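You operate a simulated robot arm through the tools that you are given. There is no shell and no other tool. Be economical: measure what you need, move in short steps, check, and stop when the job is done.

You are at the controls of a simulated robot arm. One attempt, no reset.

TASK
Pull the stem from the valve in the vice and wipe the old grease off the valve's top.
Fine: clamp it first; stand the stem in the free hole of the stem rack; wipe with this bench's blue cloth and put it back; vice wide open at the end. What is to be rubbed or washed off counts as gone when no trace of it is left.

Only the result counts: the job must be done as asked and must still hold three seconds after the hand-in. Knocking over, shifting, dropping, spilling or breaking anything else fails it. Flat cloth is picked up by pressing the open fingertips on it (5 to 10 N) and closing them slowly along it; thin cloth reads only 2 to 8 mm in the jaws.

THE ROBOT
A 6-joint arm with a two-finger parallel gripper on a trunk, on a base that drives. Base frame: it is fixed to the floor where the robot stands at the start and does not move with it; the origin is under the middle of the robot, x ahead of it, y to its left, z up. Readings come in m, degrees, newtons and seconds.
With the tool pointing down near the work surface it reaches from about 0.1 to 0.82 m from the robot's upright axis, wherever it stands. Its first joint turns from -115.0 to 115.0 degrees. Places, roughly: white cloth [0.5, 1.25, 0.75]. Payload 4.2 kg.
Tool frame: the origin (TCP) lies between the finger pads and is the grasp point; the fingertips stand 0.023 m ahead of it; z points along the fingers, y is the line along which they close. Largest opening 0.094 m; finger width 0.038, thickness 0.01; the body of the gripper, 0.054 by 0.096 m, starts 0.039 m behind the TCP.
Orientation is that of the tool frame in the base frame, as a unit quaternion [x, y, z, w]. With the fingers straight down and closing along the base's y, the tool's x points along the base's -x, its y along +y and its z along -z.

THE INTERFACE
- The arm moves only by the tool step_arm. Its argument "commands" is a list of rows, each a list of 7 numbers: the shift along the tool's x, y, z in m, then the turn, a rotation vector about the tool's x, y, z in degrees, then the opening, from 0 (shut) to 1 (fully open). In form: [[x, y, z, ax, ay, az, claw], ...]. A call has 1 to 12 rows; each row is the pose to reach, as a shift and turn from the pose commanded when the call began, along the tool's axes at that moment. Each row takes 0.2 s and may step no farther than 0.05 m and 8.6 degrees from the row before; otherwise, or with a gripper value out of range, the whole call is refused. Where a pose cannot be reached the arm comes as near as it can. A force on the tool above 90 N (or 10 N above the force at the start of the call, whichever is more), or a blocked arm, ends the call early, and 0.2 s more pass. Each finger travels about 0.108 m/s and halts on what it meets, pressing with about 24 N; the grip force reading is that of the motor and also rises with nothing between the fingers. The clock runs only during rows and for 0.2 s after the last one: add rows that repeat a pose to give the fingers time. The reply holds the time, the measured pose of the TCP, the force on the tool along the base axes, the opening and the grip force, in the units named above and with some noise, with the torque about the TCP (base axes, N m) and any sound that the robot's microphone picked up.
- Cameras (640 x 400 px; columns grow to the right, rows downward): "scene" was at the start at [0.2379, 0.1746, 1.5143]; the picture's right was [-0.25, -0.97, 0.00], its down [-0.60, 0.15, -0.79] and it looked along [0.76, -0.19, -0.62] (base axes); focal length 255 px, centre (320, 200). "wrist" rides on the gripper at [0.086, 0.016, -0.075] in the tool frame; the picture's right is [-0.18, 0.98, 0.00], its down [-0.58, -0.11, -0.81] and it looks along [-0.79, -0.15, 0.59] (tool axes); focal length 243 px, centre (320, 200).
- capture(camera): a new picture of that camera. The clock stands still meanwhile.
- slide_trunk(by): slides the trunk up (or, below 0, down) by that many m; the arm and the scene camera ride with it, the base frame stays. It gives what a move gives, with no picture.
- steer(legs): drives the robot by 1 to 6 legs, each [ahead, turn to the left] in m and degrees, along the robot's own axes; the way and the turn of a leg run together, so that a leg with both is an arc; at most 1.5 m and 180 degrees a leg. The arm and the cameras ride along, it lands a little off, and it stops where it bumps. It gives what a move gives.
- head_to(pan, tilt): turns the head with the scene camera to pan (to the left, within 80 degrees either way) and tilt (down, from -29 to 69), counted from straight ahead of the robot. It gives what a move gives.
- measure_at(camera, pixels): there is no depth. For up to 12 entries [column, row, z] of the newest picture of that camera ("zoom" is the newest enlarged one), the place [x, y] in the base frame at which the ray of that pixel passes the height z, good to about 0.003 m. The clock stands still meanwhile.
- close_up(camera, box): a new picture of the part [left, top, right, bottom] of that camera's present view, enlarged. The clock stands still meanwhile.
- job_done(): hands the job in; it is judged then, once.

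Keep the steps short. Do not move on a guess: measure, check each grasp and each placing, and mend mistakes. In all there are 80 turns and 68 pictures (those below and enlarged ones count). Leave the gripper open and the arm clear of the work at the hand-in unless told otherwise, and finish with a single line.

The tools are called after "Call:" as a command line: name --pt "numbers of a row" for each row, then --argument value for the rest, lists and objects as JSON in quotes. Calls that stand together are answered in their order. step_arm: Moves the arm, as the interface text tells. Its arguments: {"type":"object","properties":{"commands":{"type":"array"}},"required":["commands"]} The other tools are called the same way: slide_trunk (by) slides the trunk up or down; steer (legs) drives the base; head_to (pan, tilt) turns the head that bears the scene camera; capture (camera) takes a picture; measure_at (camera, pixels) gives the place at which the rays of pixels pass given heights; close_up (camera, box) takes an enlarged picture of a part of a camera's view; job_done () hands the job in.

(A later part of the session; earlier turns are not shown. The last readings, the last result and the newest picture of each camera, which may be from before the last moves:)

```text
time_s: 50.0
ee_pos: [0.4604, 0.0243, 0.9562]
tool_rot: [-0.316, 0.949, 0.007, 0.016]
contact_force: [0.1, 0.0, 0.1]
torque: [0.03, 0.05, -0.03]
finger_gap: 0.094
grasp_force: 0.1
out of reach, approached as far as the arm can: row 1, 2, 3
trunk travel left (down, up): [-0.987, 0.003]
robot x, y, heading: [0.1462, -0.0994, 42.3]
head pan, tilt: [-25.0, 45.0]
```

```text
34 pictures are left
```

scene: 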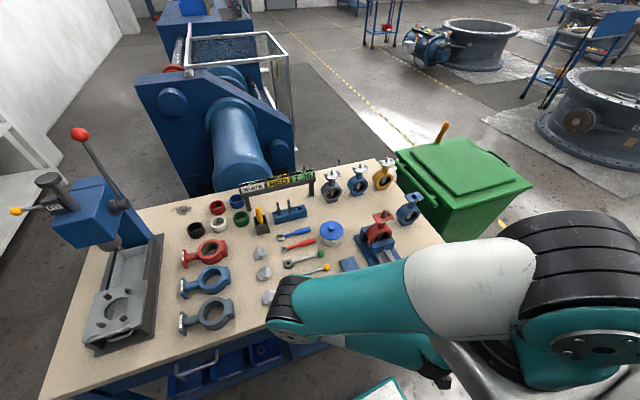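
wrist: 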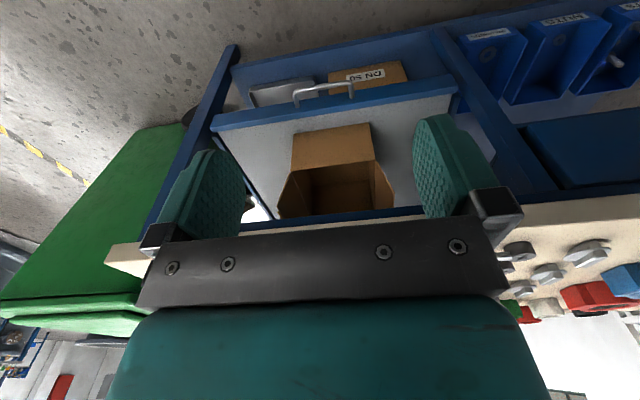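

The elbow is extended with the forearm folded back beneath it. I'll unfold it by moving outward and slightly down, which is clear because the tool is still in front of the bench edge.

Call:
step_arm --pt "-0.02 0 0.04 0 0 0 1" --pt "-0.05 0 0.07 0 0 0 1" --pt "-0.09 0 0.08 0 0 0 1" --pt "-0.13 0 0.08 0 0 0 1"

```text
time_s: 51.0
ee_pos: [0.5027, -0.0025, 0.8736]
tool_rot: [-0.314, 0.949, 0.006, 0.016]
contact_force: [-1.7, -1.1, -0.1]
torque: [0.0, -0.04, 0.02]
finger_gap: 0.0941
grasp_force: 0.1
out of reach, approached as far as the arm can: row 1, 2, 3, 4
trunk travel left (down, up): [-0.987, 0.003]
robot x, y, heading: [0.143, -0.1015, 42.2]
head pan, tilt: [-25.0, 45.0]
```

Call:
step_arm --pt "-0.04 0 0.02 0 0 0 1" --pt "-0.08 0 0.02 0 0 0 1" --pt "-0.12 0 0.0 0 0 0 1" --pt "-0.15 0 0.0 0 0 0 1"

```text
time_s: 52.0
ee_pos: [0.5619, -0.032, 0.8442]
tool_rot: [-0.314, 0.949, 0.005, 0.016]
contact_force: [0.4, 0.2, 1.0]
torque: [-0.03, 0.0, 0.01]
finger_gap: 0.094
grasp_force: 0.1
out of reach, approached as far as the arm can: row 1, 2, 3, 4
trunk travel left (down, up): [-0.987, 0.003]
robot x, y, heading: [0.1447, -0.1014, 42.3]
head pan, tilt: [-25.0, 45.0]
```

This drift isn't productive. I'll undo it by backing the robot 0.13 m and reversing the way I came: pitch the tool back up while moving out and up.

Call:
steer --legs '[[-0.12, 0]]'

Call:
step_arm --pt "-0.03 0 -0.02 0 -8 0 1" --pt "-0.06 0 -0.05 0 -16 0 1" --pt "-0.09 0 -0.08 0 -24 0 1" --pt "-0.12 0 -0.11 0 -32 0 1" --pt "-0.15 0 -0.14 0 -40 0 1" --pt "-0.18 0 -0.17 0 -48 0 1" --pt "-0.2 0 -0.2 0 -56 0 1" --pt "-0.22 0 -0.23 0 -60 0 1"

Call:
capture --camera "scene"

```text
time_s: 53.2
ee_pos: [0.4731, -0.1116, 0.8435]
tool_rot: [-0.314, 0.949, 0.006, 0.015]
contact_force: [-1.2, 0.2, 0.7]
torque: [-0.01, 0.01, 0.0]
finger_gap: 0.0939
grasp_force: 0.0
trunk travel left (down, up): [-0.987, 0.003]
robot x, y, heading: [0.0529, -0.183, 42.7]
head pan, tilt: [-25.0, 45.0]
```

```text
time_s: 55.0
ee_pos: [0.5825, -0.0356, 0.9176]
tool_rot: [-0.273, 0.81, 0.146, 0.498]
contact_force: [-0.5, -0.2, 0.0]
torque: [-0.02, 0.01, 0.0]
finger_gap: 0.0938
grasp_force: 0.1
out of reach, approached as far as the arm can: row 1, 2, 3, 4, 5, 6, 7, 8
trunk travel left (down, up): [-0.987, 0.003]
robot x, y, heading: [0.0521, -0.1809, 42.4]
head pan, tilt: [-25.0, 45.0]
```

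```text
33 pictures are left
```

scene: 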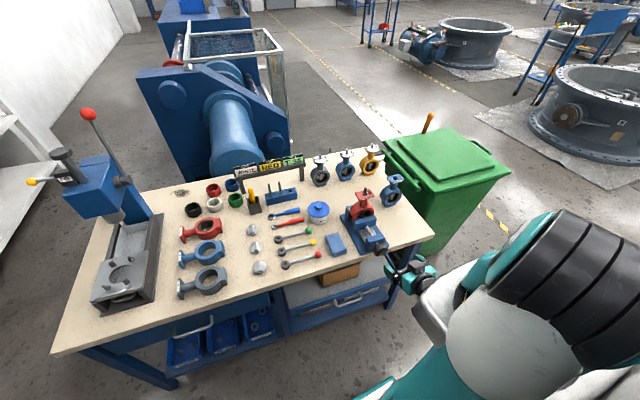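

The arm has turned to a better posture, with the gripper at scene (405,285) and a 27° down-pitch. Now I'll move up and outward together.

Call:
step_arm --pt "-0.045 0 0 0 0 0 1" --pt "-0.09 0 0 0 0 0 1" --pt "-0.135 0 0.0 0 0 0 1" --pt "-0.18 0 0.0 0 0 0 1" --pt "-0.225 0 0.01 0 0 0 1" --pt "-0.26 0 0.03 0 0 0 1" --pt "-0.29 0 0.05 0 0 0 1"

```text
time_s: 56.6
ee_pos: [0.5838, -0.0169, 0.9035]
tool_rot: [-0.271, 0.814, 0.161, 0.488]
contact_force: [-0.2, 0.4, -0.3]
torque: [0.01, 0.0, 0.02]
finger_gap: 0.094
grasp_force: 0.1
out of reach, approached as far as the arm can: row 1, 2, 3, 4, 5, 6, 7
trunk travel left (down, up): [-0.987, 0.003]
robot x, y, heading: [0.0544, -0.1846, 42.5]
head pan, tilt: [-25.0, 45.0]
```

There's not enough room to unfold near the bench. I'll turn the robot right by 100° to face the empty floor and unfold the arm there.

Call:
steer --legs '[[0, -100]]'

Call:
step_arm --pt "-0.023 0 0.04 0 0 0 1" --pt "-0.046 0 0.08 0 0 0 1" --pt "-0.069 0 0.12 0 0 0 1" --pt "-0.092 0 0.16 0 0 0 1" --pt "-0.13 0 0.17 0 0 0 1" --pt "-0.17 0 0.16 0 0 0 1" --pt "-0.21 0 0.14 0 0 0 1" --pt "-0.25 0 0.12 0 0 0 1"

Call:
capture --camera "scene"

```text
time_s: 61.3
ee_pos: [0.1079, -0.7325, 0.9047]
tool_rot: [0.463, 0.722, -0.279, 0.432]
contact_force: [0.4, -0.6, -0.1]
torque: [0.02, -0.02, -0.03]
finger_gap: 0.0938
grasp_force: 0.2
trunk travel left (down, up): [-0.987, 0.003]
robot x, y, heading: [0.0583, -0.1827, -59.4]
head pan, tilt: [-25.0, 45.0]
```

```text
time_s: 63.1
ee_pos: [0.1105, -0.7342, 0.9036]
tool_rot: [0.462, 0.722, -0.281, 0.432]
contact_force: [-0.2, -1.0, 0.7]
torque: [-0.02, 0.0, 0.01]
finger_gap: 0.0941
grasp_force: 0.0
out of reach, approached as far as the arm can: row 1, 2, 3, 4, 5, 6, 7, 8
trunk travel left (down, up): [-0.987, 0.003]
robot x, y, heading: [0.0593, -0.1808, -59.6]
head pan, tilt: [-25.0, 45.0]
```

```text
32 pictures are left
```

scene: 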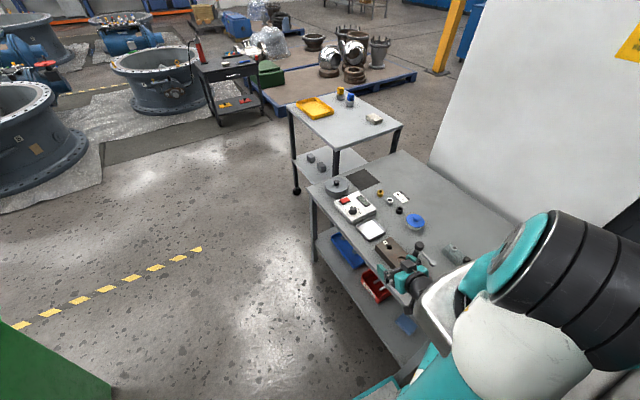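

There's another bench on this side, so I'll turn back left 35° to point the arm at the open floor between the two.

Call:
steer --legs '[[0, 33]]'

Call:
step_arm --pt "0 0 0.04 0 0 0 1" --pt "0 0 0.08 0 0 0 1" --pt "0 0 0.12 0 0 0 1" --pt "0 0 0.16 0 0 0 1"

Call:
capture --camera "scene"

```text
time_s: 65.1
ee_pos: [0.4027, -0.6146, 0.9039]
tool_rot: [0.238, 0.824, -0.147, 0.493]
contact_force: [0.2, -0.4, 0.2]
torque: [-0.03, -0.01, 0.02]
finger_gap: 0.0941
grasp_force: 0.0
trunk travel left (down, up): [-0.987, 0.003]
robot x, y, heading: [0.0556, -0.1807, -26.6]
head pan, tilt: [-25.0, 45.0]
```

```text
time_s: 66.1
ee_pos: [0.4035, -0.6113, 0.8872]
tool_rot: [0.238, 0.824, -0.147, 0.493]
contact_force: [-0.3, 0.0, -0.1]
torque: [0.02, 0.03, 0.02]
finger_gap: 0.0941
grasp_force: 0.0
out of reach, approached as far as the arm can: row 1, 2, 3, 4
trunk travel left (down, up): [-0.987, 0.003]
robot x, y, heading: [0.0561, -0.1823, -26.5]
head pan, tilt: [-25.0, 45.0]
```

```text
31 pictures are left
```

scene: 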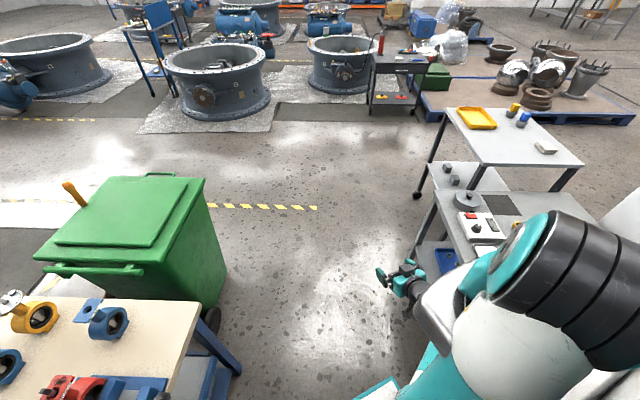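

The arm is now over open floor. I'll bring the tool vertical again here, then go down and outward, which made progress earlier.

Call:
step_arm --pt "0.0 0 0.0 0 8 0 1" --pt "0 0 0 0 16 0 1" --pt "0 0 0 0 24 0 1" --pt "0 0 0 0 32 0 1" --pt "0 0 0 0 40 0 1" --pt "0 0 0 0 48 0 1" --pt "0 0 0 0 56 0 1" --pt "0 0 0 0 62 0 1"

Call:
step_arm --pt "-0.03 0 0.035 0 0 0 1" --pt "-0.06 0 0.07 0 0 0 1" --pt "-0.09 0 0.105 0 0 0 1" --pt "-0.12 0 0.14 0 0 0 1" --pt "-0.15 0 0.175 0 0 0 1" --pt "-0.19 0 0.2 0 0 0 1" --pt "-0.23 0 0.22 0 0 0 1" --pt "-0.27 0 0.22 0 0 0 1"

```text
time_s: 67.9
ee_pos: [0.276, -0.546, 0.8463]
tool_rot: [0.277, 0.96, -0.01, 0.026]
contact_force: [-0.8, 0.4, -0.3]
torque: [-0.02, -0.01, 0.0]
finger_gap: 0.0941
grasp_force: 0.1
out of reach, approached as far as the arm can: row 1, 2, 3, 4, 5, 6, 7, 8
trunk travel left (down, up): [-0.987, 0.003]
robot x, y, heading: [0.057, -0.1805, -26.8]
head pan, tilt: [-25.0, 45.0]
```

```text
time_s: 69.7
ee_pos: [0.2762, -0.5462, 0.8457]
tool_rot: [0.278, 0.96, -0.01, 0.027]
contact_force: [0.0, 0.4, -0.3]
torque: [0.0, 0.02, 0.01]
finger_gap: 0.0939
grasp_force: 0.0
out of reach, approached as far as the arm can: row 1, 2, 3, 4, 5, 6, 7, 8
trunk travel left (down, up): [-0.987, 0.003]
robot x, y, heading: [0.057, -0.1831, -26.5]
head pan, tilt: [-25.0, 45.0]
```

Call:
step_arm --pt "0 0.04 0 0 0 0 1" --pt "0 0.08 0 0 0 0 1" --pt "0 0.12 0 0 0 0 1" --pt "0 0.16 0 0 0 0 1" --pt "-0.03 0.18 0 0 0 0 1" --pt "-0.07 0.2 0 0 0 0 1"

Call:
step_arm --pt "0 0 0 0 0 -8 1" --pt "0 0 0 0 0 -16 1" --pt "0 0 0 0 0 -24 1"

Call:
head_to --pan -60 --tilt 35

Call:
capture --camera "scene"

```text
time_s: 71.1
ee_pos: [0.2847, -0.4373, 0.9044]
tool_rot: [0.278, 0.96, -0.007, 0.027]
contact_force: [-0.1, 0.0, -0.1]
torque: [0.01, 0.01, 0.06]
finger_gap: 0.094
grasp_force: 0.1
out of reach, approached as far as the arm can: row 1, 2, 3, 4, 5, 6
trunk travel left (down, up): [-0.987, 0.003]
robot x, y, heading: [0.0597, -0.1815, -26.8]
head pan, tilt: [-25.0, 45.0]
```

```text
time_s: 71.9
ee_pos: [0.2848, -0.4377, 0.9033]
tool_rot: [0.072, 0.997, -0.015, 0.023]
contact_force: [0.1, -0.5, 0.1]
torque: [0.01, -0.01, 0.0]
finger_gap: 0.0939
grasp_force: 0.1
trunk travel left (down, up): [-0.987, 0.003]
robot x, y, heading: [0.0576, -0.1832, -26.4]
head pan, tilt: [-25.0, 45.0]
```

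```text
time_s: 73.0
ee_pos: [0.2843, -0.4381, 0.9042]
tool_rot: [0.074, 0.997, -0.016, 0.023]
contact_force: [0.4, 0.0, 0.2]
torque: [-0.02, 0.0, 0.04]
finger_gap: 0.0938
grasp_force: 0.0
trunk travel left (down, up): [-0.987, 0.003]
robot x, y, heading: [0.0593, -0.1819, -26.7]
head pan, tilt: [-60.0, 35.0]
```

```text
30 pictures are left
```

scene: 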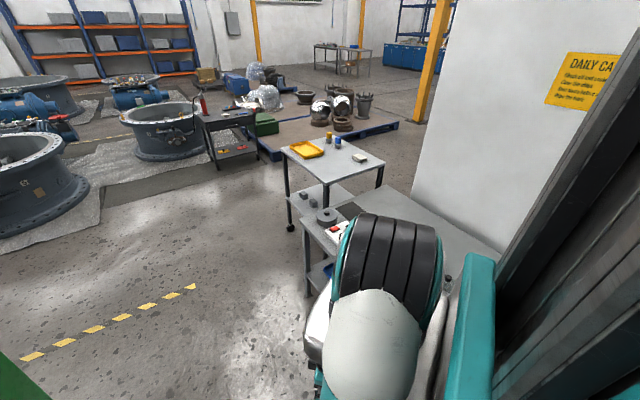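

The yaw turn was fully reached, so the arm is free here. I'll move outward from this posture.

Call:
step_arm --pt "-0.04 0 0 0 0 0 1" --pt "-0.08 0 0 0 0 0 1" --pt "-0.12 0 0 0 0 0 1" --pt "-0.16 0 0 0 0 0 1" --pt "-0.2 0 0 0 0 0 1" --pt "-0.24 0 0 0 0 0 1"

```text
time_s: 74.3
ee_pos: [0.2985, -0.4347, 0.895]
tool_rot: [0.073, 0.997, -0.016, 0.024]
contact_force: [0.6, 0.3, 0.1]
torque: [0.01, 0.04, 0.03]
finger_gap: 0.094
grasp_force: 0.0
out of reach, approached as far as the arm can: row 1, 2, 3, 4, 5, 6
trunk travel left (down, up): [-0.987, 0.003]
robot x, y, heading: [0.0595, -0.1837, -26.4]
head pan, tilt: [-60.0, 35.0]
```

Call:
step_arm --pt "0 0 0 0 8 0 1" --pt "0 0 0 0 16 0 1" --pt "0 0 0 0 24 0 1"

Call:
step_arm --pt "-0.04 0 0 0 0 0 1" --pt "-0.08 0 0 0 0 0 1" --pt "-0.12 0 0 0 0 0 1"

Call:
step_arm --pt "0 0 -0.04 0 0 0 1" --pt "0 0 -0.08 0 0 0 1" --pt "0 0 -0.12 0 0 0 1"

```text
time_s: 75.2
ee_pos: [0.2249, -0.437, 0.9119]
tool_rot: [0.073, 0.98, 0.001, -0.185]
contact_force: [0.2, 0.6, -0.1]
torque: [0.0, 0.0, 0.0]
finger_gap: 0.094
grasp_force: 0.1
out of reach, approached as far as the arm can: row 1, 2, 3
trunk travel left (down, up): [-0.987, 0.003]
robot x, y, heading: [0.0578, -0.1794, -26.7]
head pan, tilt: [-60.0, 35.0]
```

```text
time_s: 76.0
ee_pos: [0.2245, -0.4522, 0.9021]
tool_rot: [0.073, 0.98, 0.001, -0.184]
contact_force: [-0.2, -0.5, 0.2]
torque: [0.04, 0.0, 0.0]
finger_gap: 0.0941
grasp_force: 0.1
out of reach, approached as far as the arm can: row 1, 2, 3
trunk travel left (down, up): [-0.987, 0.003]
robot x, y, heading: [0.0578, -0.1846, -26.4]
head pan, tilt: [-60.0, 35.0]
```

```text
time_s: 76.8
ee_pos: [0.2125, -0.4453, 0.976]
tool_rot: [0.074, 0.981, -0.001, -0.182]
contact_force: [-0.8, -0.7, -0.1]
torque: [0.0, -0.02, -0.02]
finger_gap: 0.0941
grasp_force: 0.0
out of reach, approached as far as the arm can: row 1, 2, 3
trunk travel left (down, up): [-0.987, 0.003]
robot x, y, heading: [0.0577, -0.1847, -26.4]
head pan, tilt: [-60.0, 35.0]
```

The arm seems jammed in a bad posture. I'll look at it from the head to understand how it is folded.

Call:
head_to --pan -40 --tilt 62

Call:
capture --camera "scene"

Call:
capture --camera "wrist"

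```text
time_s: 77.7
ee_pos: [0.2143, -0.445, 0.976]
tool_rot: [0.074, 0.981, -0.002, -0.181]
contact_force: [-0.1, 0.4, 0.0]
torque: [0.02, -0.02, 0.02]
finger_gap: 0.0939
grasp_force: 0.0
trunk travel left (down, up): [-0.987, 0.003]
robot x, y, heading: [0.0593, -0.1827, -26.6]
head pan, tilt: [-40.0, 62.0]
```

```text
29 pictures are left
```

scene: 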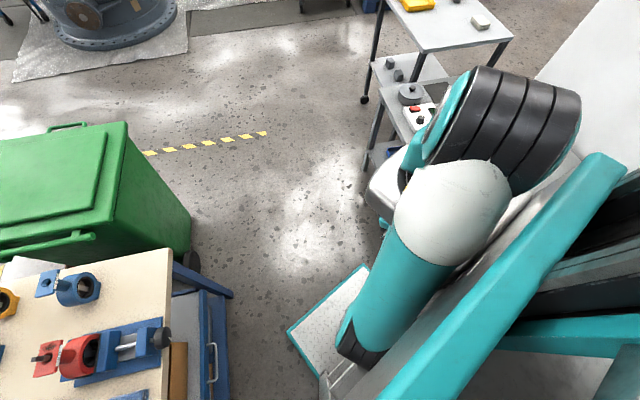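

```text
28 pictures are left
```

wrist: 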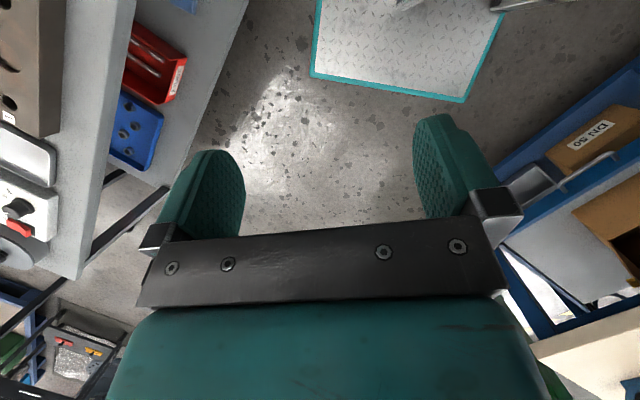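

The picture shows the upper arm pointing left across the robot's front, with the forearm folded back underneath to the right. I'll level the tool, lower it clear of the fold, then swing it across to the left.

Call:
step_arm --pt "0 0 0 0 -7 0 1" --pt "0 0 0 0 -14 0 1" --pt "0 0 0 0 -21 0 1" --pt "0 0 0.045 0 -21 0 1" --pt "0.01 0 0.09 0 -21 0 1" --pt "0.02 0 0.135 0 -21 0 1" --pt "0.03 0 0.18 0 -21 0 1" --pt "0.04 0 0.225 0 -21 0 1" --pt "0.06 0 0.26 0 -21 0 1" --pt "0.07 0 0.3 0 -21 0 1"

Call:
step_arm --pt "0 0.045 0 0 0 0 1" --pt "0 0.09 0 0 0 0 1" --pt "0 0.135 0 0 0 0 1" --pt "0 0.18 0 0 0 0 1" --pt "0 0.225 0 0 0 0 1" --pt "0 0.27 0 0 0 0 1"

```text
time_s: 79.2
ee_pos: [0.1466, -0.4399, 0.8444]
tool_rot: [0.066, 0.998, -0.013, 0.0]
contact_force: [22.4, -8.8, 6.8]
torque: [0.99, 2.45, -0.27]
finger_gap: 0.0938
grasp_force: 0.1
out of reach, approached as far as the arm can: row 1, 2, 3
trunk travel left (down, up): [-0.987, 0.003]
robot x, y, heading: [0.0534, -0.1823, -26.7]
head pan, tilt: [-40.0, 62.0]
stopped in row 7: the force on the tool passed its limit at 169 N (the readings are from after the stop); the commanded pose is now the measured one
```

```text
time_s: 79.5
ee_pos: [0.1502, -0.4292, 0.8454]
tool_rot: [0.028, 0.999, -0.015, 0.002]
contact_force: [28.4, -14.9, 4.1]
torque: [1.51, 2.92, 0.38]
finger_gap: 0.0938
grasp_force: 0.1
trunk travel left (down, up): [-0.987, 0.003]
robot x, y, heading: [0.058, -0.1813, -26.8]
head pan, tilt: [-40.0, 62.0]
stopped in row 1: the force on the tool passed its limit at 153 N (the readings are from after the stop); the commanded pose is now the measured one
```

The hand touched the robot's own column. I'll move it forward away from the column, then left.

Call:
step_arm --pt "-0.03 0 0 0 0 0 1" --pt "-0.06 0.0 0 0 0 0 1" --pt "-0.08 0.01 0.02 0 0 0 1" --pt "-0.1 0.02 0.05 0 0 0 1"

Call:
capture --camera "scene"

```text
time_s: 80.5
ee_pos: [0.2182, -0.4158, 0.7951]
tool_rot: [0.032, 0.999, -0.017, 0.003]
contact_force: [1.3, -0.3, -1.3]
torque: [-0.01, 0.0, -0.04]
finger_gap: 0.0938
grasp_force: 0.0
out of reach, approached as far as the arm can: row 3, 4
trunk travel left (down, up): [-0.987, 0.003]
robot x, y, heading: [0.0574, -0.1813, -27.0]
head pan, tilt: [-40.0, 62.0]
```

```text
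27 pictures are left
```

scene: 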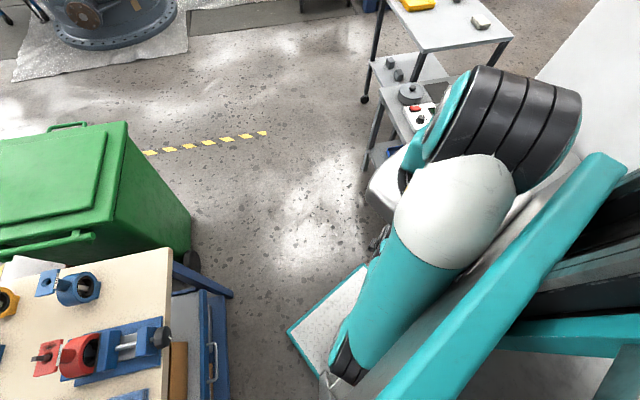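

Call:
step_arm --pt "-0.018 0.041 0.01 0 0 0 1" --pt "-0.036 0.082 0.02 0 0 0 1" --pt "-0.054 0.123 0.03 0 0 0 1" --pt "-0.072 0.164 0.03 0 0 0 1" --pt "-0.09 0.205 0.03 0 0 0 1" --pt "-0.108 0.246 0.03 0 0 0 1" --pt "-0.126 0.287 0.03 0 0 0 1"

Call:
capture --camera "scene"

```text
time_s: 82.1
ee_pos: [0.3633, -0.1403, 0.7571]
tool_rot: [0.033, 0.999, -0.017, 0.0]
contact_force: [0.4, -0.6, 0.6]
torque: [0.01, 0.02, -0.02]
finger_gap: 0.0938
grasp_force: 0.1
out of reach, approached as far as the arm can: row 1
trunk travel left (down, up): [-0.987, 0.003]
robot x, y, heading: [0.0601, -0.1837, -26.5]
head pan, tilt: [-40.0, 62.0]
```

```text
26 pictures are left
```

scene: 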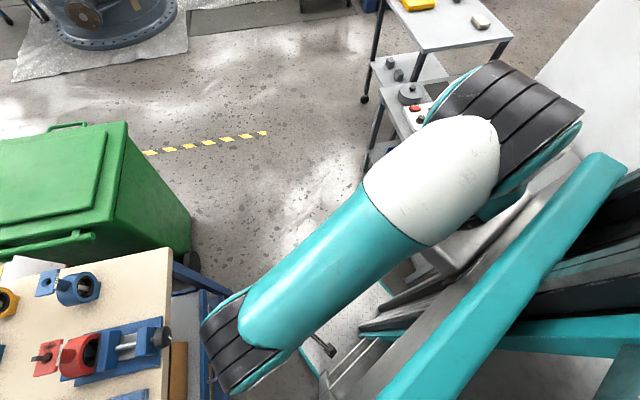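

That worked: the arm is reachable again, with the elbow in front on the left. Now I'll swing it forward over the free floor and raise it.

Call:
step_arm --pt "-0.02 -0.032 -0.01 0 0 0 1" --pt "-0.04 -0.064 -0.02 0 0 0 1" --pt "-0.062 -0.095 -0.03 0 0 0 1" --pt "-0.083 -0.127 -0.04 0 0 0 1" --pt "-0.104 -0.158 -0.05 0 0 0 1" --pt "-0.125 -0.19 -0.07 0 0 0 1" --pt "-0.145 -0.222 -0.09 0 0 0 1" --pt "-0.165 -0.253 -0.11 0 0 0 1" --pt "-0.2 -0.253 -0.14 0 0 0 1" --pt "-0.22 -0.253 -0.18 0 0 0 1" --pt "-0.24 -0.253 -0.22 0 0 0 1" --pt "-0.26 -0.253 -0.26 0 0 0 1"

Call:
step_arm --pt "0 0 -0.045 0 0 0 1" --pt "0 0 -0.09 0 0 0 1" --pt "0 0 -0.135 0 0 0 1" --pt "0 0 -0.18 0 0 0 1" --pt "0 0 -0.22 0 0 0 1"

```text
time_s: 84.7
ee_pos: [0.6062, -0.3998, 1.0255]
tool_rot: [0.033, 0.999, -0.017, -0.001]
contact_force: [-0.3, 0.0, 0.4]
torque: [-0.01, 0.03, 0.0]
finger_gap: 0.0943
grasp_force: 0.1
trunk travel left (down, up): [-0.987, 0.003]
robot x, y, heading: [0.0552, -0.1802, -26.6]
head pan, tilt: [-40.0, 62.0]
```

```text
time_s: 85.9
ee_pos: [0.6047, -0.3961, 1.2454]
tool_rot: [0.032, 0.999, -0.017, 0.0]
contact_force: [0.2, -1.1, -0.8]
torque: [-0.01, 0.01, 0.03]
finger_gap: 0.0942
grasp_force: 0.0
trunk travel left (down, up): [-0.987, 0.003]
robot x, y, heading: [0.0544, -0.1826, -26.3]
head pan, tilt: [-40.0, 62.0]
```

The arm is healthy again at z 1.245. I'll turn back to face the bench, drive in for the stem work, and look down with both cameras.

Call:
steer --legs '[[0, 64], [0.26, 0]]'

Call:
step_arm --pt "0 0 0 0 0 8 1" --pt "0 0 0 0 0 16 1" --pt "0 0 0 0 0 23 1"

Call:
head_to --pan -10 --tilt 55

Call:
capture --camera "scene"

Call:
capture --camera "wrist"

```text
time_s: 89.2
ee_pos: [0.4874, 0.2137, 1.2455]
tool_rot: [-0.501, 0.866, -0.015, 0.008]
contact_force: [0.7, -0.3, 0.7]
torque: [0.01, 0.0, -0.01]
finger_gap: 0.0938
grasp_force: 0.2
trunk travel left (down, up): [-0.987, 0.003]
robot x, y, heading: [0.0473, -0.1774, 33.7]
head pan, tilt: [-40.0, 62.0]
stopped in leg 1: the robot was blocked; the commanded pose is now the measured one
```

```text
time_s: 90.0
ee_pos: [0.4866, 0.2138, 1.2459]
tool_rot: [-0.318, 0.948, -0.012, 0.012]
contact_force: [0.0, 0.0, -0.3]
torque: [0.01, 0.0, -0.02]
finger_gap: 0.094
grasp_force: 0.1
trunk travel left (down, up): [-0.987, 0.003]
robot x, y, heading: [0.0485, -0.1771, 33.7]
head pan, tilt: [-40.0, 62.0]
```

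```text
time_s: 91.0
ee_pos: [0.4875, 0.2138, 1.2443]
tool_rot: [-0.319, 0.948, -0.012, 0.012]
contact_force: [0.0, 0.0, -0.3]
torque: [-0.05, 0.02, -0.01]
finger_gap: 0.0942
grasp_force: 0.1
trunk travel left (down, up): [-0.987, 0.003]
robot x, y, heading: [0.0472, -0.1768, 34.0]
head pan, tilt: [-10.0, 55.0]
```

```text
25 pictures are left
```

scene: 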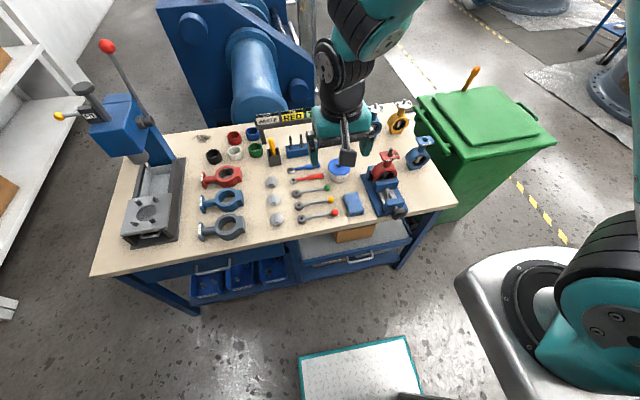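

```text
24 pictures are left
```

wrist: 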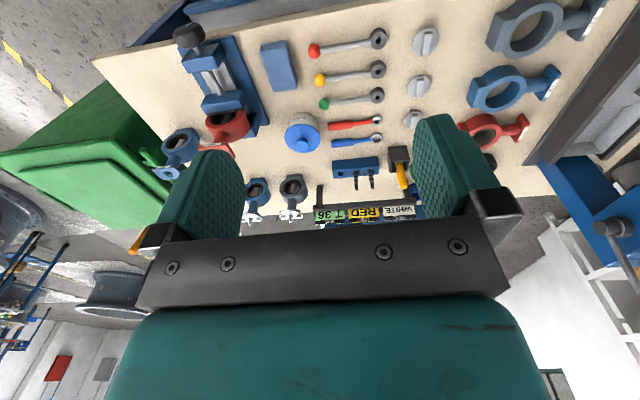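

The turn stopped at 34° because the base's rear brushes the bench behind. Driving forward clears it, so I'll go ahead 0.25 with a slight left turn.

Call:
steer --legs '[[0.1, 0], [0.16, 4]]'

Call:
close_up --camera "wrist" --box '[130, 0, 450, 200]'

Call:
close_up --camera "scene" --box '[220, 120, 460, 270]'

```text
time_s: 93.1
ee_pos: [0.6683, 0.394, 1.2445]
tool_rot: [-0.354, 0.935, -0.011, 0.012]
contact_force: [-1.4, -0.5, 0.2]
torque: [0.0, -0.01, -0.02]
finger_gap: 0.0938
grasp_force: 0.0
trunk travel left (down, up): [-0.987, 0.003]
robot x, y, heading: [0.2549, -0.0301, 38.2]
head pan, tilt: [-10.0, 55.0]
```

```text
2.00 times, centred on (290, 100) of wrist
```

zoom: 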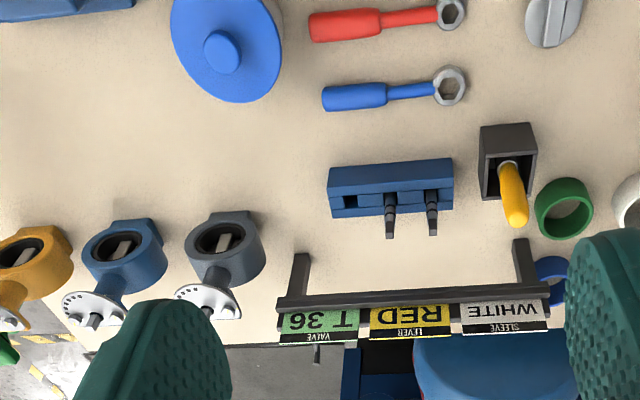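

```text
2.67 times, centred on (340, 195) of scene
```

zoom: 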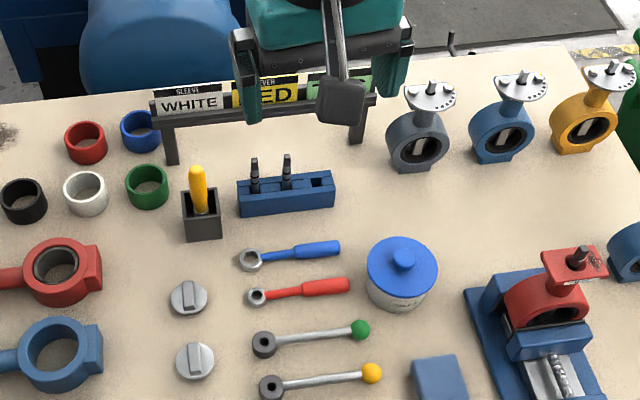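

Call:
measure_at --camera "wrist" --pixels '[[305, 100, 0.82], [305, 100, 0.85], [324.5, 118, 0.9], [324.5, 118, 0.93], [347, 117, 0.9], [347, 117, 0.93]]'

Call:
measure_at --camera "scene" --pixels '[[339.6, 188.3, 0.82], [339.6, 188.3, 0.85], [327.6, 179.3, 0.9], [327.6, 179.3, 0.93], [315.3, 180.2, 0.9], [315.3, 180.2, 0.93]]'

```text
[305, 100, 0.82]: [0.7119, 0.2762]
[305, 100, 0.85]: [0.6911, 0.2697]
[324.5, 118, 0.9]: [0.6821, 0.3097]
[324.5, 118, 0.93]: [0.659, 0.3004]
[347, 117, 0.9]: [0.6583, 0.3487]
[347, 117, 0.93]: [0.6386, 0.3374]
```

```text
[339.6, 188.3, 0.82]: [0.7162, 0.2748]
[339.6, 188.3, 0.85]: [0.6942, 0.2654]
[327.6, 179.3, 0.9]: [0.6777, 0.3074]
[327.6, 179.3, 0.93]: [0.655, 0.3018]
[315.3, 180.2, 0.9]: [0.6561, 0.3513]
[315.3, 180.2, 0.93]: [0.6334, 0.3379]
```

Those used the pictures taken before the drive. I'll use the zooms instead: the scene zoom now, then a fresh wrist zoom.

Call:
measure_at --camera "zoom" --pixels '[[319, 182, 0.82], [319, 182, 0.85], [254, 158, 0.88], [254, 158, 0.91], [287, 155, 0.88], [287, 155, 0.91], [579, 251, 0.97], [579, 251, 1.0], [596, 261, 0.95], [596, 261, 0.98]]'

Call:
close_up --camera "wrist" --box '[130, 0, 450, 200]'

Call:
measure_at --camera "zoom" --pixels '[[350, 200, 0.82], [350, 200, 0.85], [433, 233, 0.88], [433, 233, 0.91], [390, 236, 0.88], [390, 236, 0.91], [330, 170, 0.83], [450, 165, 0.83]]'

```text
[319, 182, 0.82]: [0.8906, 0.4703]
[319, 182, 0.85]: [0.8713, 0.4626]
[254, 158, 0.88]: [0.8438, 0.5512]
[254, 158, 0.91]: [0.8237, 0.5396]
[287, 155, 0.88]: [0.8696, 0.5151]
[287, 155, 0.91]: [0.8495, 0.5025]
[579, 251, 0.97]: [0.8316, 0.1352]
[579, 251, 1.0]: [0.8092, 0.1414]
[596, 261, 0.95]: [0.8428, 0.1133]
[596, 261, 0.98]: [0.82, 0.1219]
```

```text
2.00 times, centred on (290, 100) of wrist
```

zoom: 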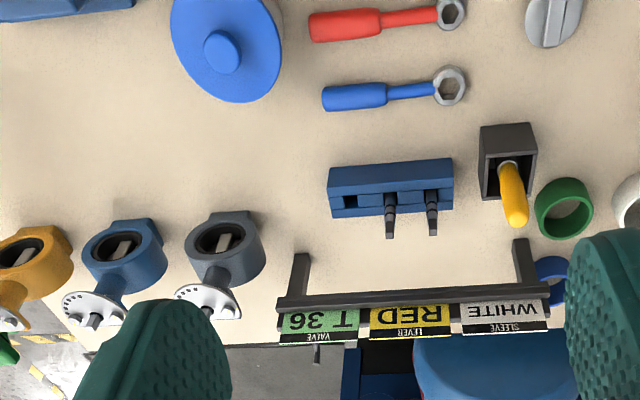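

```text
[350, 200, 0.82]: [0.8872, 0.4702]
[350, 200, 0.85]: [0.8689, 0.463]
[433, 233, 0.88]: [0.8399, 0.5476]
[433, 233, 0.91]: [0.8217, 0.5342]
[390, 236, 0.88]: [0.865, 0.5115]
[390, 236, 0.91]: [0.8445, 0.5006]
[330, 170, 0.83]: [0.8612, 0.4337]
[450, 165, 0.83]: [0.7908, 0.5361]
```

The rack hole is at about (0.88,0.467) and the stem at about (0.808,0.137) with its top near z 1.0. I'll go above the stem at z 1.13, straightening the slight tilt and yaw on the way.

Call:
step_arm --pt "0.008 -0.036 0.01 0 0 0 1" --pt "0.016 -0.071 0.02 0 0 0 1" --pt "0.024 -0.107 0.03 0 0 0 1" --pt "0.032 -0.142 0.045 0 0 0 1" --pt "0.041 -0.178 0.06 0 0 0 1" --pt "0.049 -0.214 0.08 0 0 0 1" --pt "0.057 -0.25 0.1 -0.8 0.4 2 1" --pt "0.065 -0.285 0.1145 -1.66 0.84 5 1"

Call:
close_up --camera "wrist" --box '[240, 60, 440, 230]'

```text
time_s: 94.9
ee_pos: [0.8102, 0.1346, 1.1365]
tool_rot: [-0.312, 0.95, 0.0, 0.0]
contact_force: [-0.2, -0.6, 1.2]
torque: [-0.02, -0.02, 0.06]
finger_gap: 0.0939
grasp_force: 0.1
trunk travel left (down, up): [-0.987, 0.003]
robot x, y, heading: [0.2554, -0.0295, 37.9]
head pan, tilt: [-10.0, 55.0]
```

```text
2.35 times, centred on (340, 145) of wrist
```

zoom: 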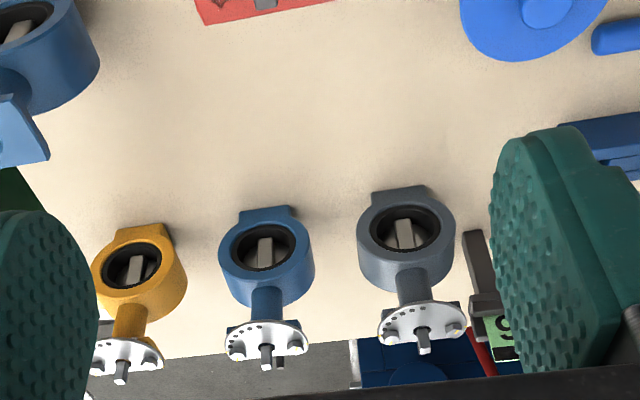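

Call:
close_up --camera "wrist" --box '[230, 0, 410, 113]'

Call:
close_up --camera "scene" --box '[500, 150, 640, 300]'

```text
3.54 times, centred on (320, 56) of wrist
```

zoom: 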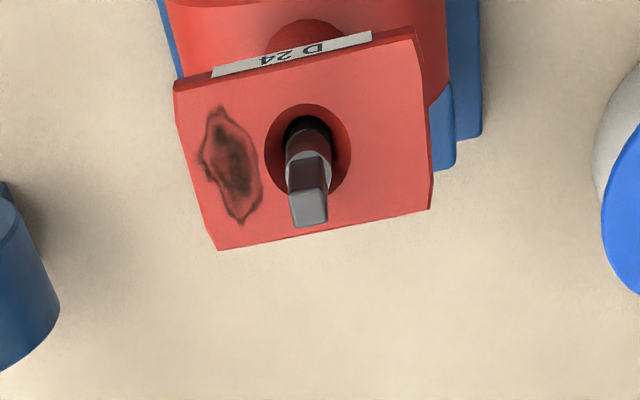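

```text
2.67 times, centred on (570, 225) of scene
```

zoom: 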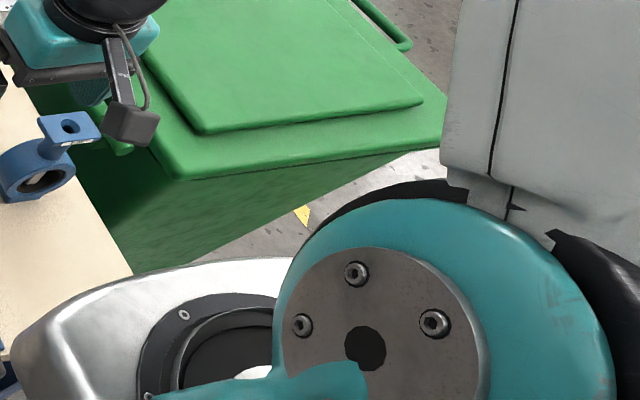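

The stem's square tip shows at wrist pixel (317,59), which puts it about 6 mm ahead of and 2 mm to the right of the TCP, with its flats aligned to the fingers. I'll centre over it and descend to TCP z≈1.01.

Call:
step_arm --pt "-0.006 -0.002 0.02 0 0 0 0.8" --pt "-0.006 -0.002 0.06 0 0 0 0.6" --pt "-0.006 -0.002 0.1 0 0 0 0.5" --pt "-0.006 -0.002 0.126 0 0 0 0.5" --pt "-0.006 -0.002 0.126 0 0 0 0.5"

Call:
close_up --camera "wrist" --box '[200, 80, 440, 230]'

Call:
close_up --camera "scene" --box '[440, 100, 600, 240]'

```text
time_s: 96.1
ee_pos: [0.8167, 0.1379, 1.0108]
tool_rot: [-0.312, 0.95, 0.0, 0.001]
contact_force: [-0.8, 0.6, -0.4]
torque: [0.02, -0.02, 0.03]
finger_gap: 0.0469
grasp_force: 0.0
trunk travel left (down, up): [-0.987, 0.003]
robot x, y, heading: [0.2568, -0.0289, 38.0]
head pan, tilt: [-10.0, 55.0]
```

```text
2.67 times, centred on (320, 155) of wrist
```

zoom: 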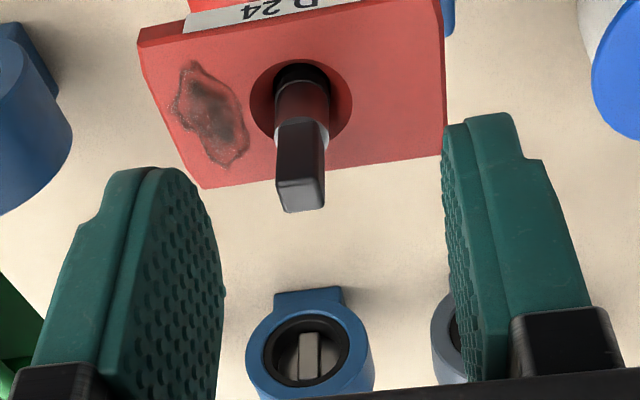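

```text
2.86 times, centred on (520, 170) of scene
```

zoom: 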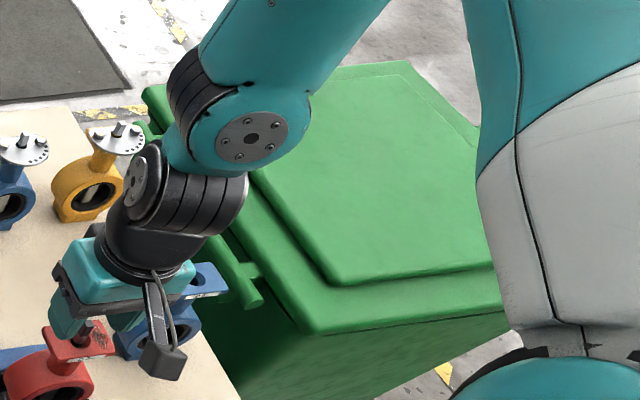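

Triangulating the two views, the stem tip is at z≈0.988 and the flange top at ≈0.958, and the stem is 4 mm ahead and 4.5 mm right of the TCP. I'll lower to TCP z≈0.988 (tips 7 mm above the flange), then close.

Call:
step_arm --pt "-0.004 -0.0045 0.01 0 0 0 0.5" --pt "-0.004 -0.0045 0.022 0 0 0 0.5" --pt "-0.004 -0.0045 0.022 0 0 0 0.3" --pt "-0.004 -0.0045 0.022 0 0 0 0.12" --pt "-0.004 -0.0045 0.022 0 0 0 0.05" --pt "-0.004 -0.0045 0.022 0 0 0 0.05"

Call:
close_up --camera "wrist" --box '[200, 80, 440, 230]'

```text
time_s: 97.5
ee_pos: [0.8237, 0.1364, 0.9888]
tool_rot: [-0.312, 0.95, -0.001, 0.0]
contact_force: [-0.1, 3.1, -1.4]
torque: [0.14, 0.02, -0.01]
finger_gap: 0.011
grasp_force: 24.4
trunk travel left (down, up): [-0.987, 0.003]
robot x, y, heading: [0.2572, -0.0266, 38.1]
head pan, tilt: [-10.0, 55.0]
```

```text
2.67 times, centred on (320, 155) of wrist
```

zoom: 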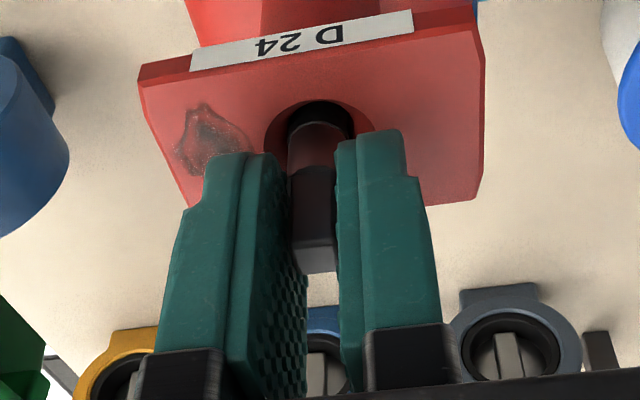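

I have the stem (gap 11 mm, 24 N). I'll pull straight up and watch the force.

Call:
step_arm --pt "0 0 -0.01 0 0 0 0.05" --pt "0 0 -0.02 0 0 0 0.05" --pt "0 0 -0.035 0 0 0 0.05" --pt "0 0 -0.05 0 0 0 0.05" --pt "0 0 -0.07 0 0 0 0.05" --pt "0 0 -0.09 0 0 0 0.05" --pt "0 0 -0.12 0 0 0 0.05" --pt "0 0 -0.15 0 0 0 0.05" --pt "0 0 -0.19 0 0 0 0.05"

Call:
capture --camera "wrist"

Call:
close_up --camera "scene" --box '[430, 70, 590, 240]'

```text
time_s: 99.5
ee_pos: [0.8207, 0.1354, 1.1824]
tool_rot: [-0.312, 0.95, 0.0, -0.001]
contact_force: [-0.3, 0.3, -0.4]
torque: [-0.05, 0.03, -0.03]
finger_gap: 0.0046
grasp_force: 0.1
trunk travel left (down, up): [-0.987, 0.003]
robot x, y, heading: [0.2582, -0.0283, 37.9]
head pan, tilt: [-10.0, 55.0]
```

```text
14 pictures are left
```

wrist: 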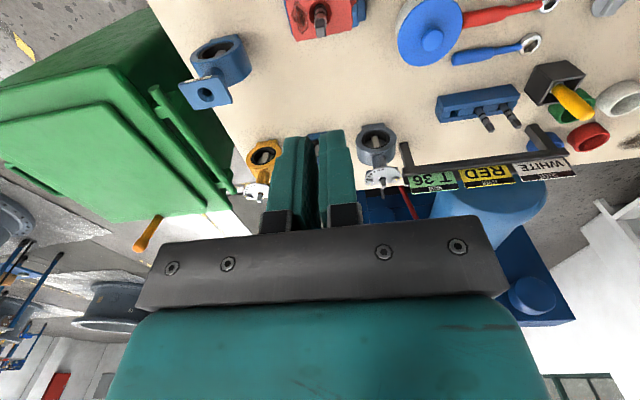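

```text
2.35 times, centred on (510, 155) of scene
```

zoom: 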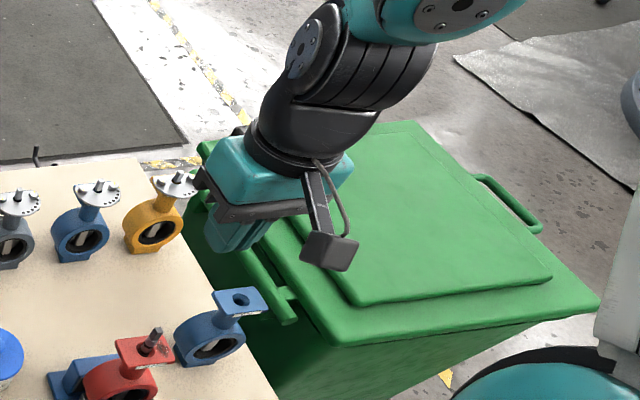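

The fingers slipped off and the stem is still seated. I'll go back down over it, squeeze fully shut and pull much more slowly.

Call:
step_arm --pt "0 0 0.0 0 0 0 0.4" --pt "0 0 0.04 0 0 0 0.4" --pt "0 0 0.08 0 0 0 0.4" --pt "0 0 0.12 0 0 0 0.4" --pt "0 0 0.16 0 0 0 0.4" --pt "0 0 0.185 0 0 0 0.4" --pt "0 0 0.193 0 0 0 0.4" --pt "0 0 0.193 0 0 0 0.2" --pt "0 0 0.193 0 0 0 0" --pt "0 0 0.193 0 0 0 0" --pt "0 0 0.193 0 0 0 0"

Call:
step_arm --pt "0 0 -0.002 0 0 0 0" --pt "0 0 -0.004 0 0 0 0" --pt "0 0 -0.006 0 0 0 0" --pt "0 0 -0.009 0 0 0 0" --pt "0 0 -0.012 0 0 0 0"

```text
time_s: 101.9
ee_pos: [0.8217, 0.1346, 0.986]
tool_rot: [-0.313, 0.95, 0.0, 0.0]
contact_force: [-3.3, 5.7, -4.3]
torque: [0.46, 0.24, -0.06]
finger_gap: 0.0115
grasp_force: 24.1
trunk travel left (down, up): [-0.987, 0.003]
robot x, y, heading: [0.2578, -0.0254, 38.0]
head pan, tilt: [-10.0, 55.0]
```

```text
time_s: 103.1
ee_pos: [0.8223, 0.1363, 0.9993]
tool_rot: [-0.312, 0.95, 0.0, 0.0]
contact_force: [-6.9, 0.7, -11.8]
torque: [0.12, 0.54, 0.01]
finger_gap: 0.0113
grasp_force: 23.9
trunk travel left (down, up): [-0.987, 0.003]
robot x, y, heading: [0.2641, -0.0273, 38.2]
head pan, tilt: [-10.0, 55.0]
```

Call:
step_arm --pt "0 0 -0.002 0 0 0 0" --pt "0 0 -0.004 0 0 0 0" --pt "0 0 -0.006 0 0 0 0" --pt "0 0 -0.008 0 0 0 0" --pt "0 0 -0.01 0 0 0 0"

Call:
close_up --camera "wrist" --box '[200, 60, 440, 210]'

```text
time_s: 104.3
ee_pos: [0.8221, 0.1358, 1.0098]
tool_rot: [-0.313, 0.95, 0.0, 0.002]
contact_force: [0.9, 7.7, -12.7]
torque: [0.73, -0.19, -0.01]
finger_gap: 0.0113
grasp_force: 23.3
trunk travel left (down, up): [-0.987, 0.003]
robot x, y, heading: [0.258, -0.0255, 38.2]
head pan, tilt: [-10.0, 55.0]
```

```text
2.67 times, centred on (320, 135) of wrist
```

zoom: 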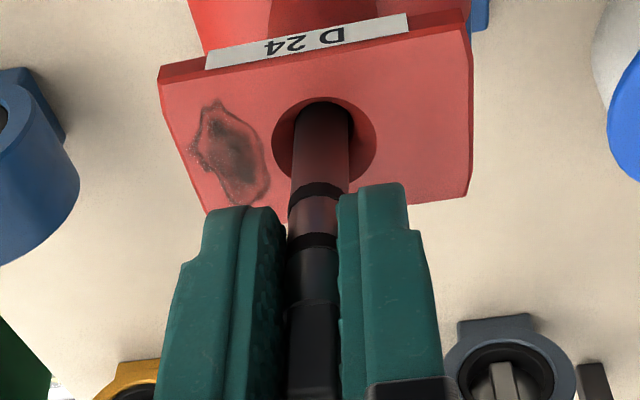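

It's working: the O-ring bands are now visible above the flange and the grip holds. I'll continue slowly.

Call:
step_arm --pt "0 0 -0.003 0 0 0 0" --pt "0 0 -0.006 0 0 0 0" --pt "0 0 -0.009 0 0 0 0" --pt "0 0 -0.012 0 0 0 0" --pt "0 0 -0.015 0 0 0 0" --pt "0 0 -0.018 0 0 0 0" --pt "0 0 -0.021 0 0 0 0" --pt "0 0 -0.024 0 0 0 0" --pt "0 0 -0.027 0 0 0 0" --pt "0 0 -0.03 0 0 0 0" --pt "0 0 -0.033 0 0 0 0" --pt "0 0 -0.036 0 0 0 0"

Call:
step_arm --pt "0 0 -0.005 0 0 0 0" --pt "0 0 -0.01 0 0 0 0" --pt "0 0 -0.015 0 0 0 0" --pt "0 0 -0.02 0 0 0 0" --pt "0 0 -0.025 0 0 0 0" --pt "0 0 -0.03 0 0 0 0" --pt "0 0 -0.035 0 0 0 0" --pt "0 0 -0.04 0 0 0 0" --pt "0 0 -0.05 0 0 0 0" --pt "0 0 -0.06 0 0 0 0" --pt "0 0 -0.07 0 0 0 0" --pt "0 0 -0.08 0 0 0 0"

Call:
capture --camera "wrist"

```text
time_s: 106.9
ee_pos: [0.8223, 0.1356, 1.0445]
tool_rot: [-0.312, 0.95, -0.001, 0.002]
contact_force: [0.0, 0.2, 0.1]
torque: [-0.05, -0.02, 0.0]
finger_gap: 0.0109
grasp_force: 23.7
trunk travel left (down, up): [-0.987, 0.003]
robot x, y, heading: [0.2625, -0.0272, 38.0]
head pan, tilt: [-10.0, 55.0]
```

```text
time_s: 109.5
ee_pos: [0.8229, 0.1356, 1.125]
tool_rot: [-0.312, 0.95, 0.0, 0.001]
contact_force: [0.1, -0.2, -0.4]
torque: [0.01, 0.01, -0.03]
finger_gap: 0.0109
grasp_force: 23.7
trunk travel left (down, up): [-0.987, 0.003]
robot x, y, heading: [0.2613, -0.0313, 37.9]
head pan, tilt: [-10.0, 55.0]
```

```text
11 pictures are left
```

wrist: 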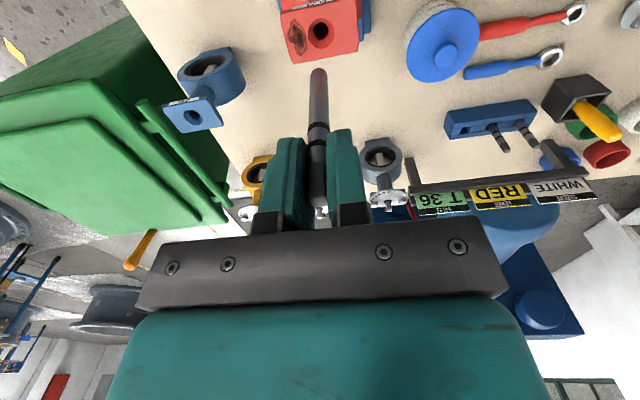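

The stem is out, with its lower end about 0.103 m below the TCP. From this new viewpoint I'll enlarge the rack to triangulate the hole.

Call:
close_up --camera "wrist" --box '[430, 85, 550, 160]'

```text
5.33 times, centred on (490, 122) of wrist
```

zoom: 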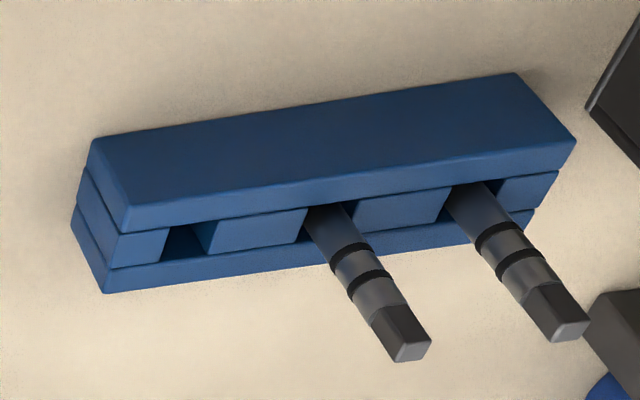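

Call:
measure_at --camera "zoom" --pixels '[[183, 245, 0.81], [183, 245, 0.82], [183, 245, 0.83], [183, 245, 0.85], [328, 222, 0.82], [328, 222, 0.83], [470, 200, 0.82], [470, 200, 0.83], [404, 345, 0.88], [404, 345, 0.9], [557, 325, 0.88], [557, 325, 0.9]]'

```text
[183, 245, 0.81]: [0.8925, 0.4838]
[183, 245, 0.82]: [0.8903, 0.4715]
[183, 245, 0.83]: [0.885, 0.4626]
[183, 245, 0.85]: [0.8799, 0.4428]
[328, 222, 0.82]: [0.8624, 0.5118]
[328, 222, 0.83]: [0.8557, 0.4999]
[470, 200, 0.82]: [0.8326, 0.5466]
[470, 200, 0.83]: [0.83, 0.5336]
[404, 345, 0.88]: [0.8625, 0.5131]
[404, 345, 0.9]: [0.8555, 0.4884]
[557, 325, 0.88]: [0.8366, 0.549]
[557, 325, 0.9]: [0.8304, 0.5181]
```

Both viewpoints agree: the rack top is at z≈0.82, the free hole at (0.889,0.4715), and the seated stems' tops at z≈0.88. I'll carry the stem above the hole, staying at z 1.125.

Call:
step_arm --pt "-0.028 0.026 0 0 0 0 0" --pt "-0.057 0.051 0 0 0 0 0" --pt "-0.085 0.077 0 0 0 0 0" --pt "-0.114 0.103 0 0 0 0 0" --pt "-0.142 0.128 0 0 0 0 0" --pt "-0.171 0.154 0 0 0 0 0" --pt "-0.199 0.18 0 0 0 0 0" --pt "-0.228 0.205 0 0 0 0 0" --pt "-0.256 0.231 0 0 0 0 0" --pt "-0.256 0.231 0.04 0 0 0 0" --pt "-0.256 0.231 0.08 0 0 0 0" --pt "-0.256 0.231 0.12 0 0 0 0"

```text
time_s: 112.1
ee_pos: [0.8916, 0.475, 1.0066]
tool_rot: [-0.312, 0.95, -0.001, 0.0]
contact_force: [-0.1, 0.2, -1.1]
torque: [0.01, 0.0, 0.0]
finger_gap: 0.0107
grasp_force: 23.7
trunk travel left (down, up): [-0.987, 0.003]
robot x, y, heading: [0.2582, -0.0246, 38.2]
head pan, tilt: [-10.0, 55.0]
```

It reaches. I'll lower until the stem's end is about 15 mm above the rack, then check the alignment with one picture.

Call:
step_arm --pt "0 0 0.035 0 0 0 0" --pt "0 0 0.07 0 0 0 0" --pt "0 0 0.07 0 0 0 0"

Call:
close_up --camera "wrist" --box '[230, 0, 430, 125]'

```text
time_s: 112.9
ee_pos: [0.8911, 0.4748, 0.9373]
tool_rot: [-0.311, 0.95, 0.0, 0.0]
contact_force: [0.1, 0.3, -1.9]
torque: [-0.02, -0.03, 0.01]
finger_gap: 0.0108
grasp_force: 24.2
trunk travel left (down, up): [-0.987, 0.003]
robot x, y, heading: [0.26, -0.0314, 38.0]
head pan, tilt: [-10.0, 55.0]
```

```text
3.20 times, centred on (330, 62) of wrist
```

zoom: 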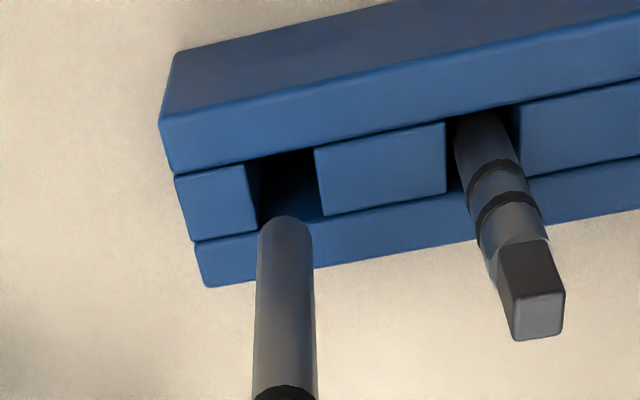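

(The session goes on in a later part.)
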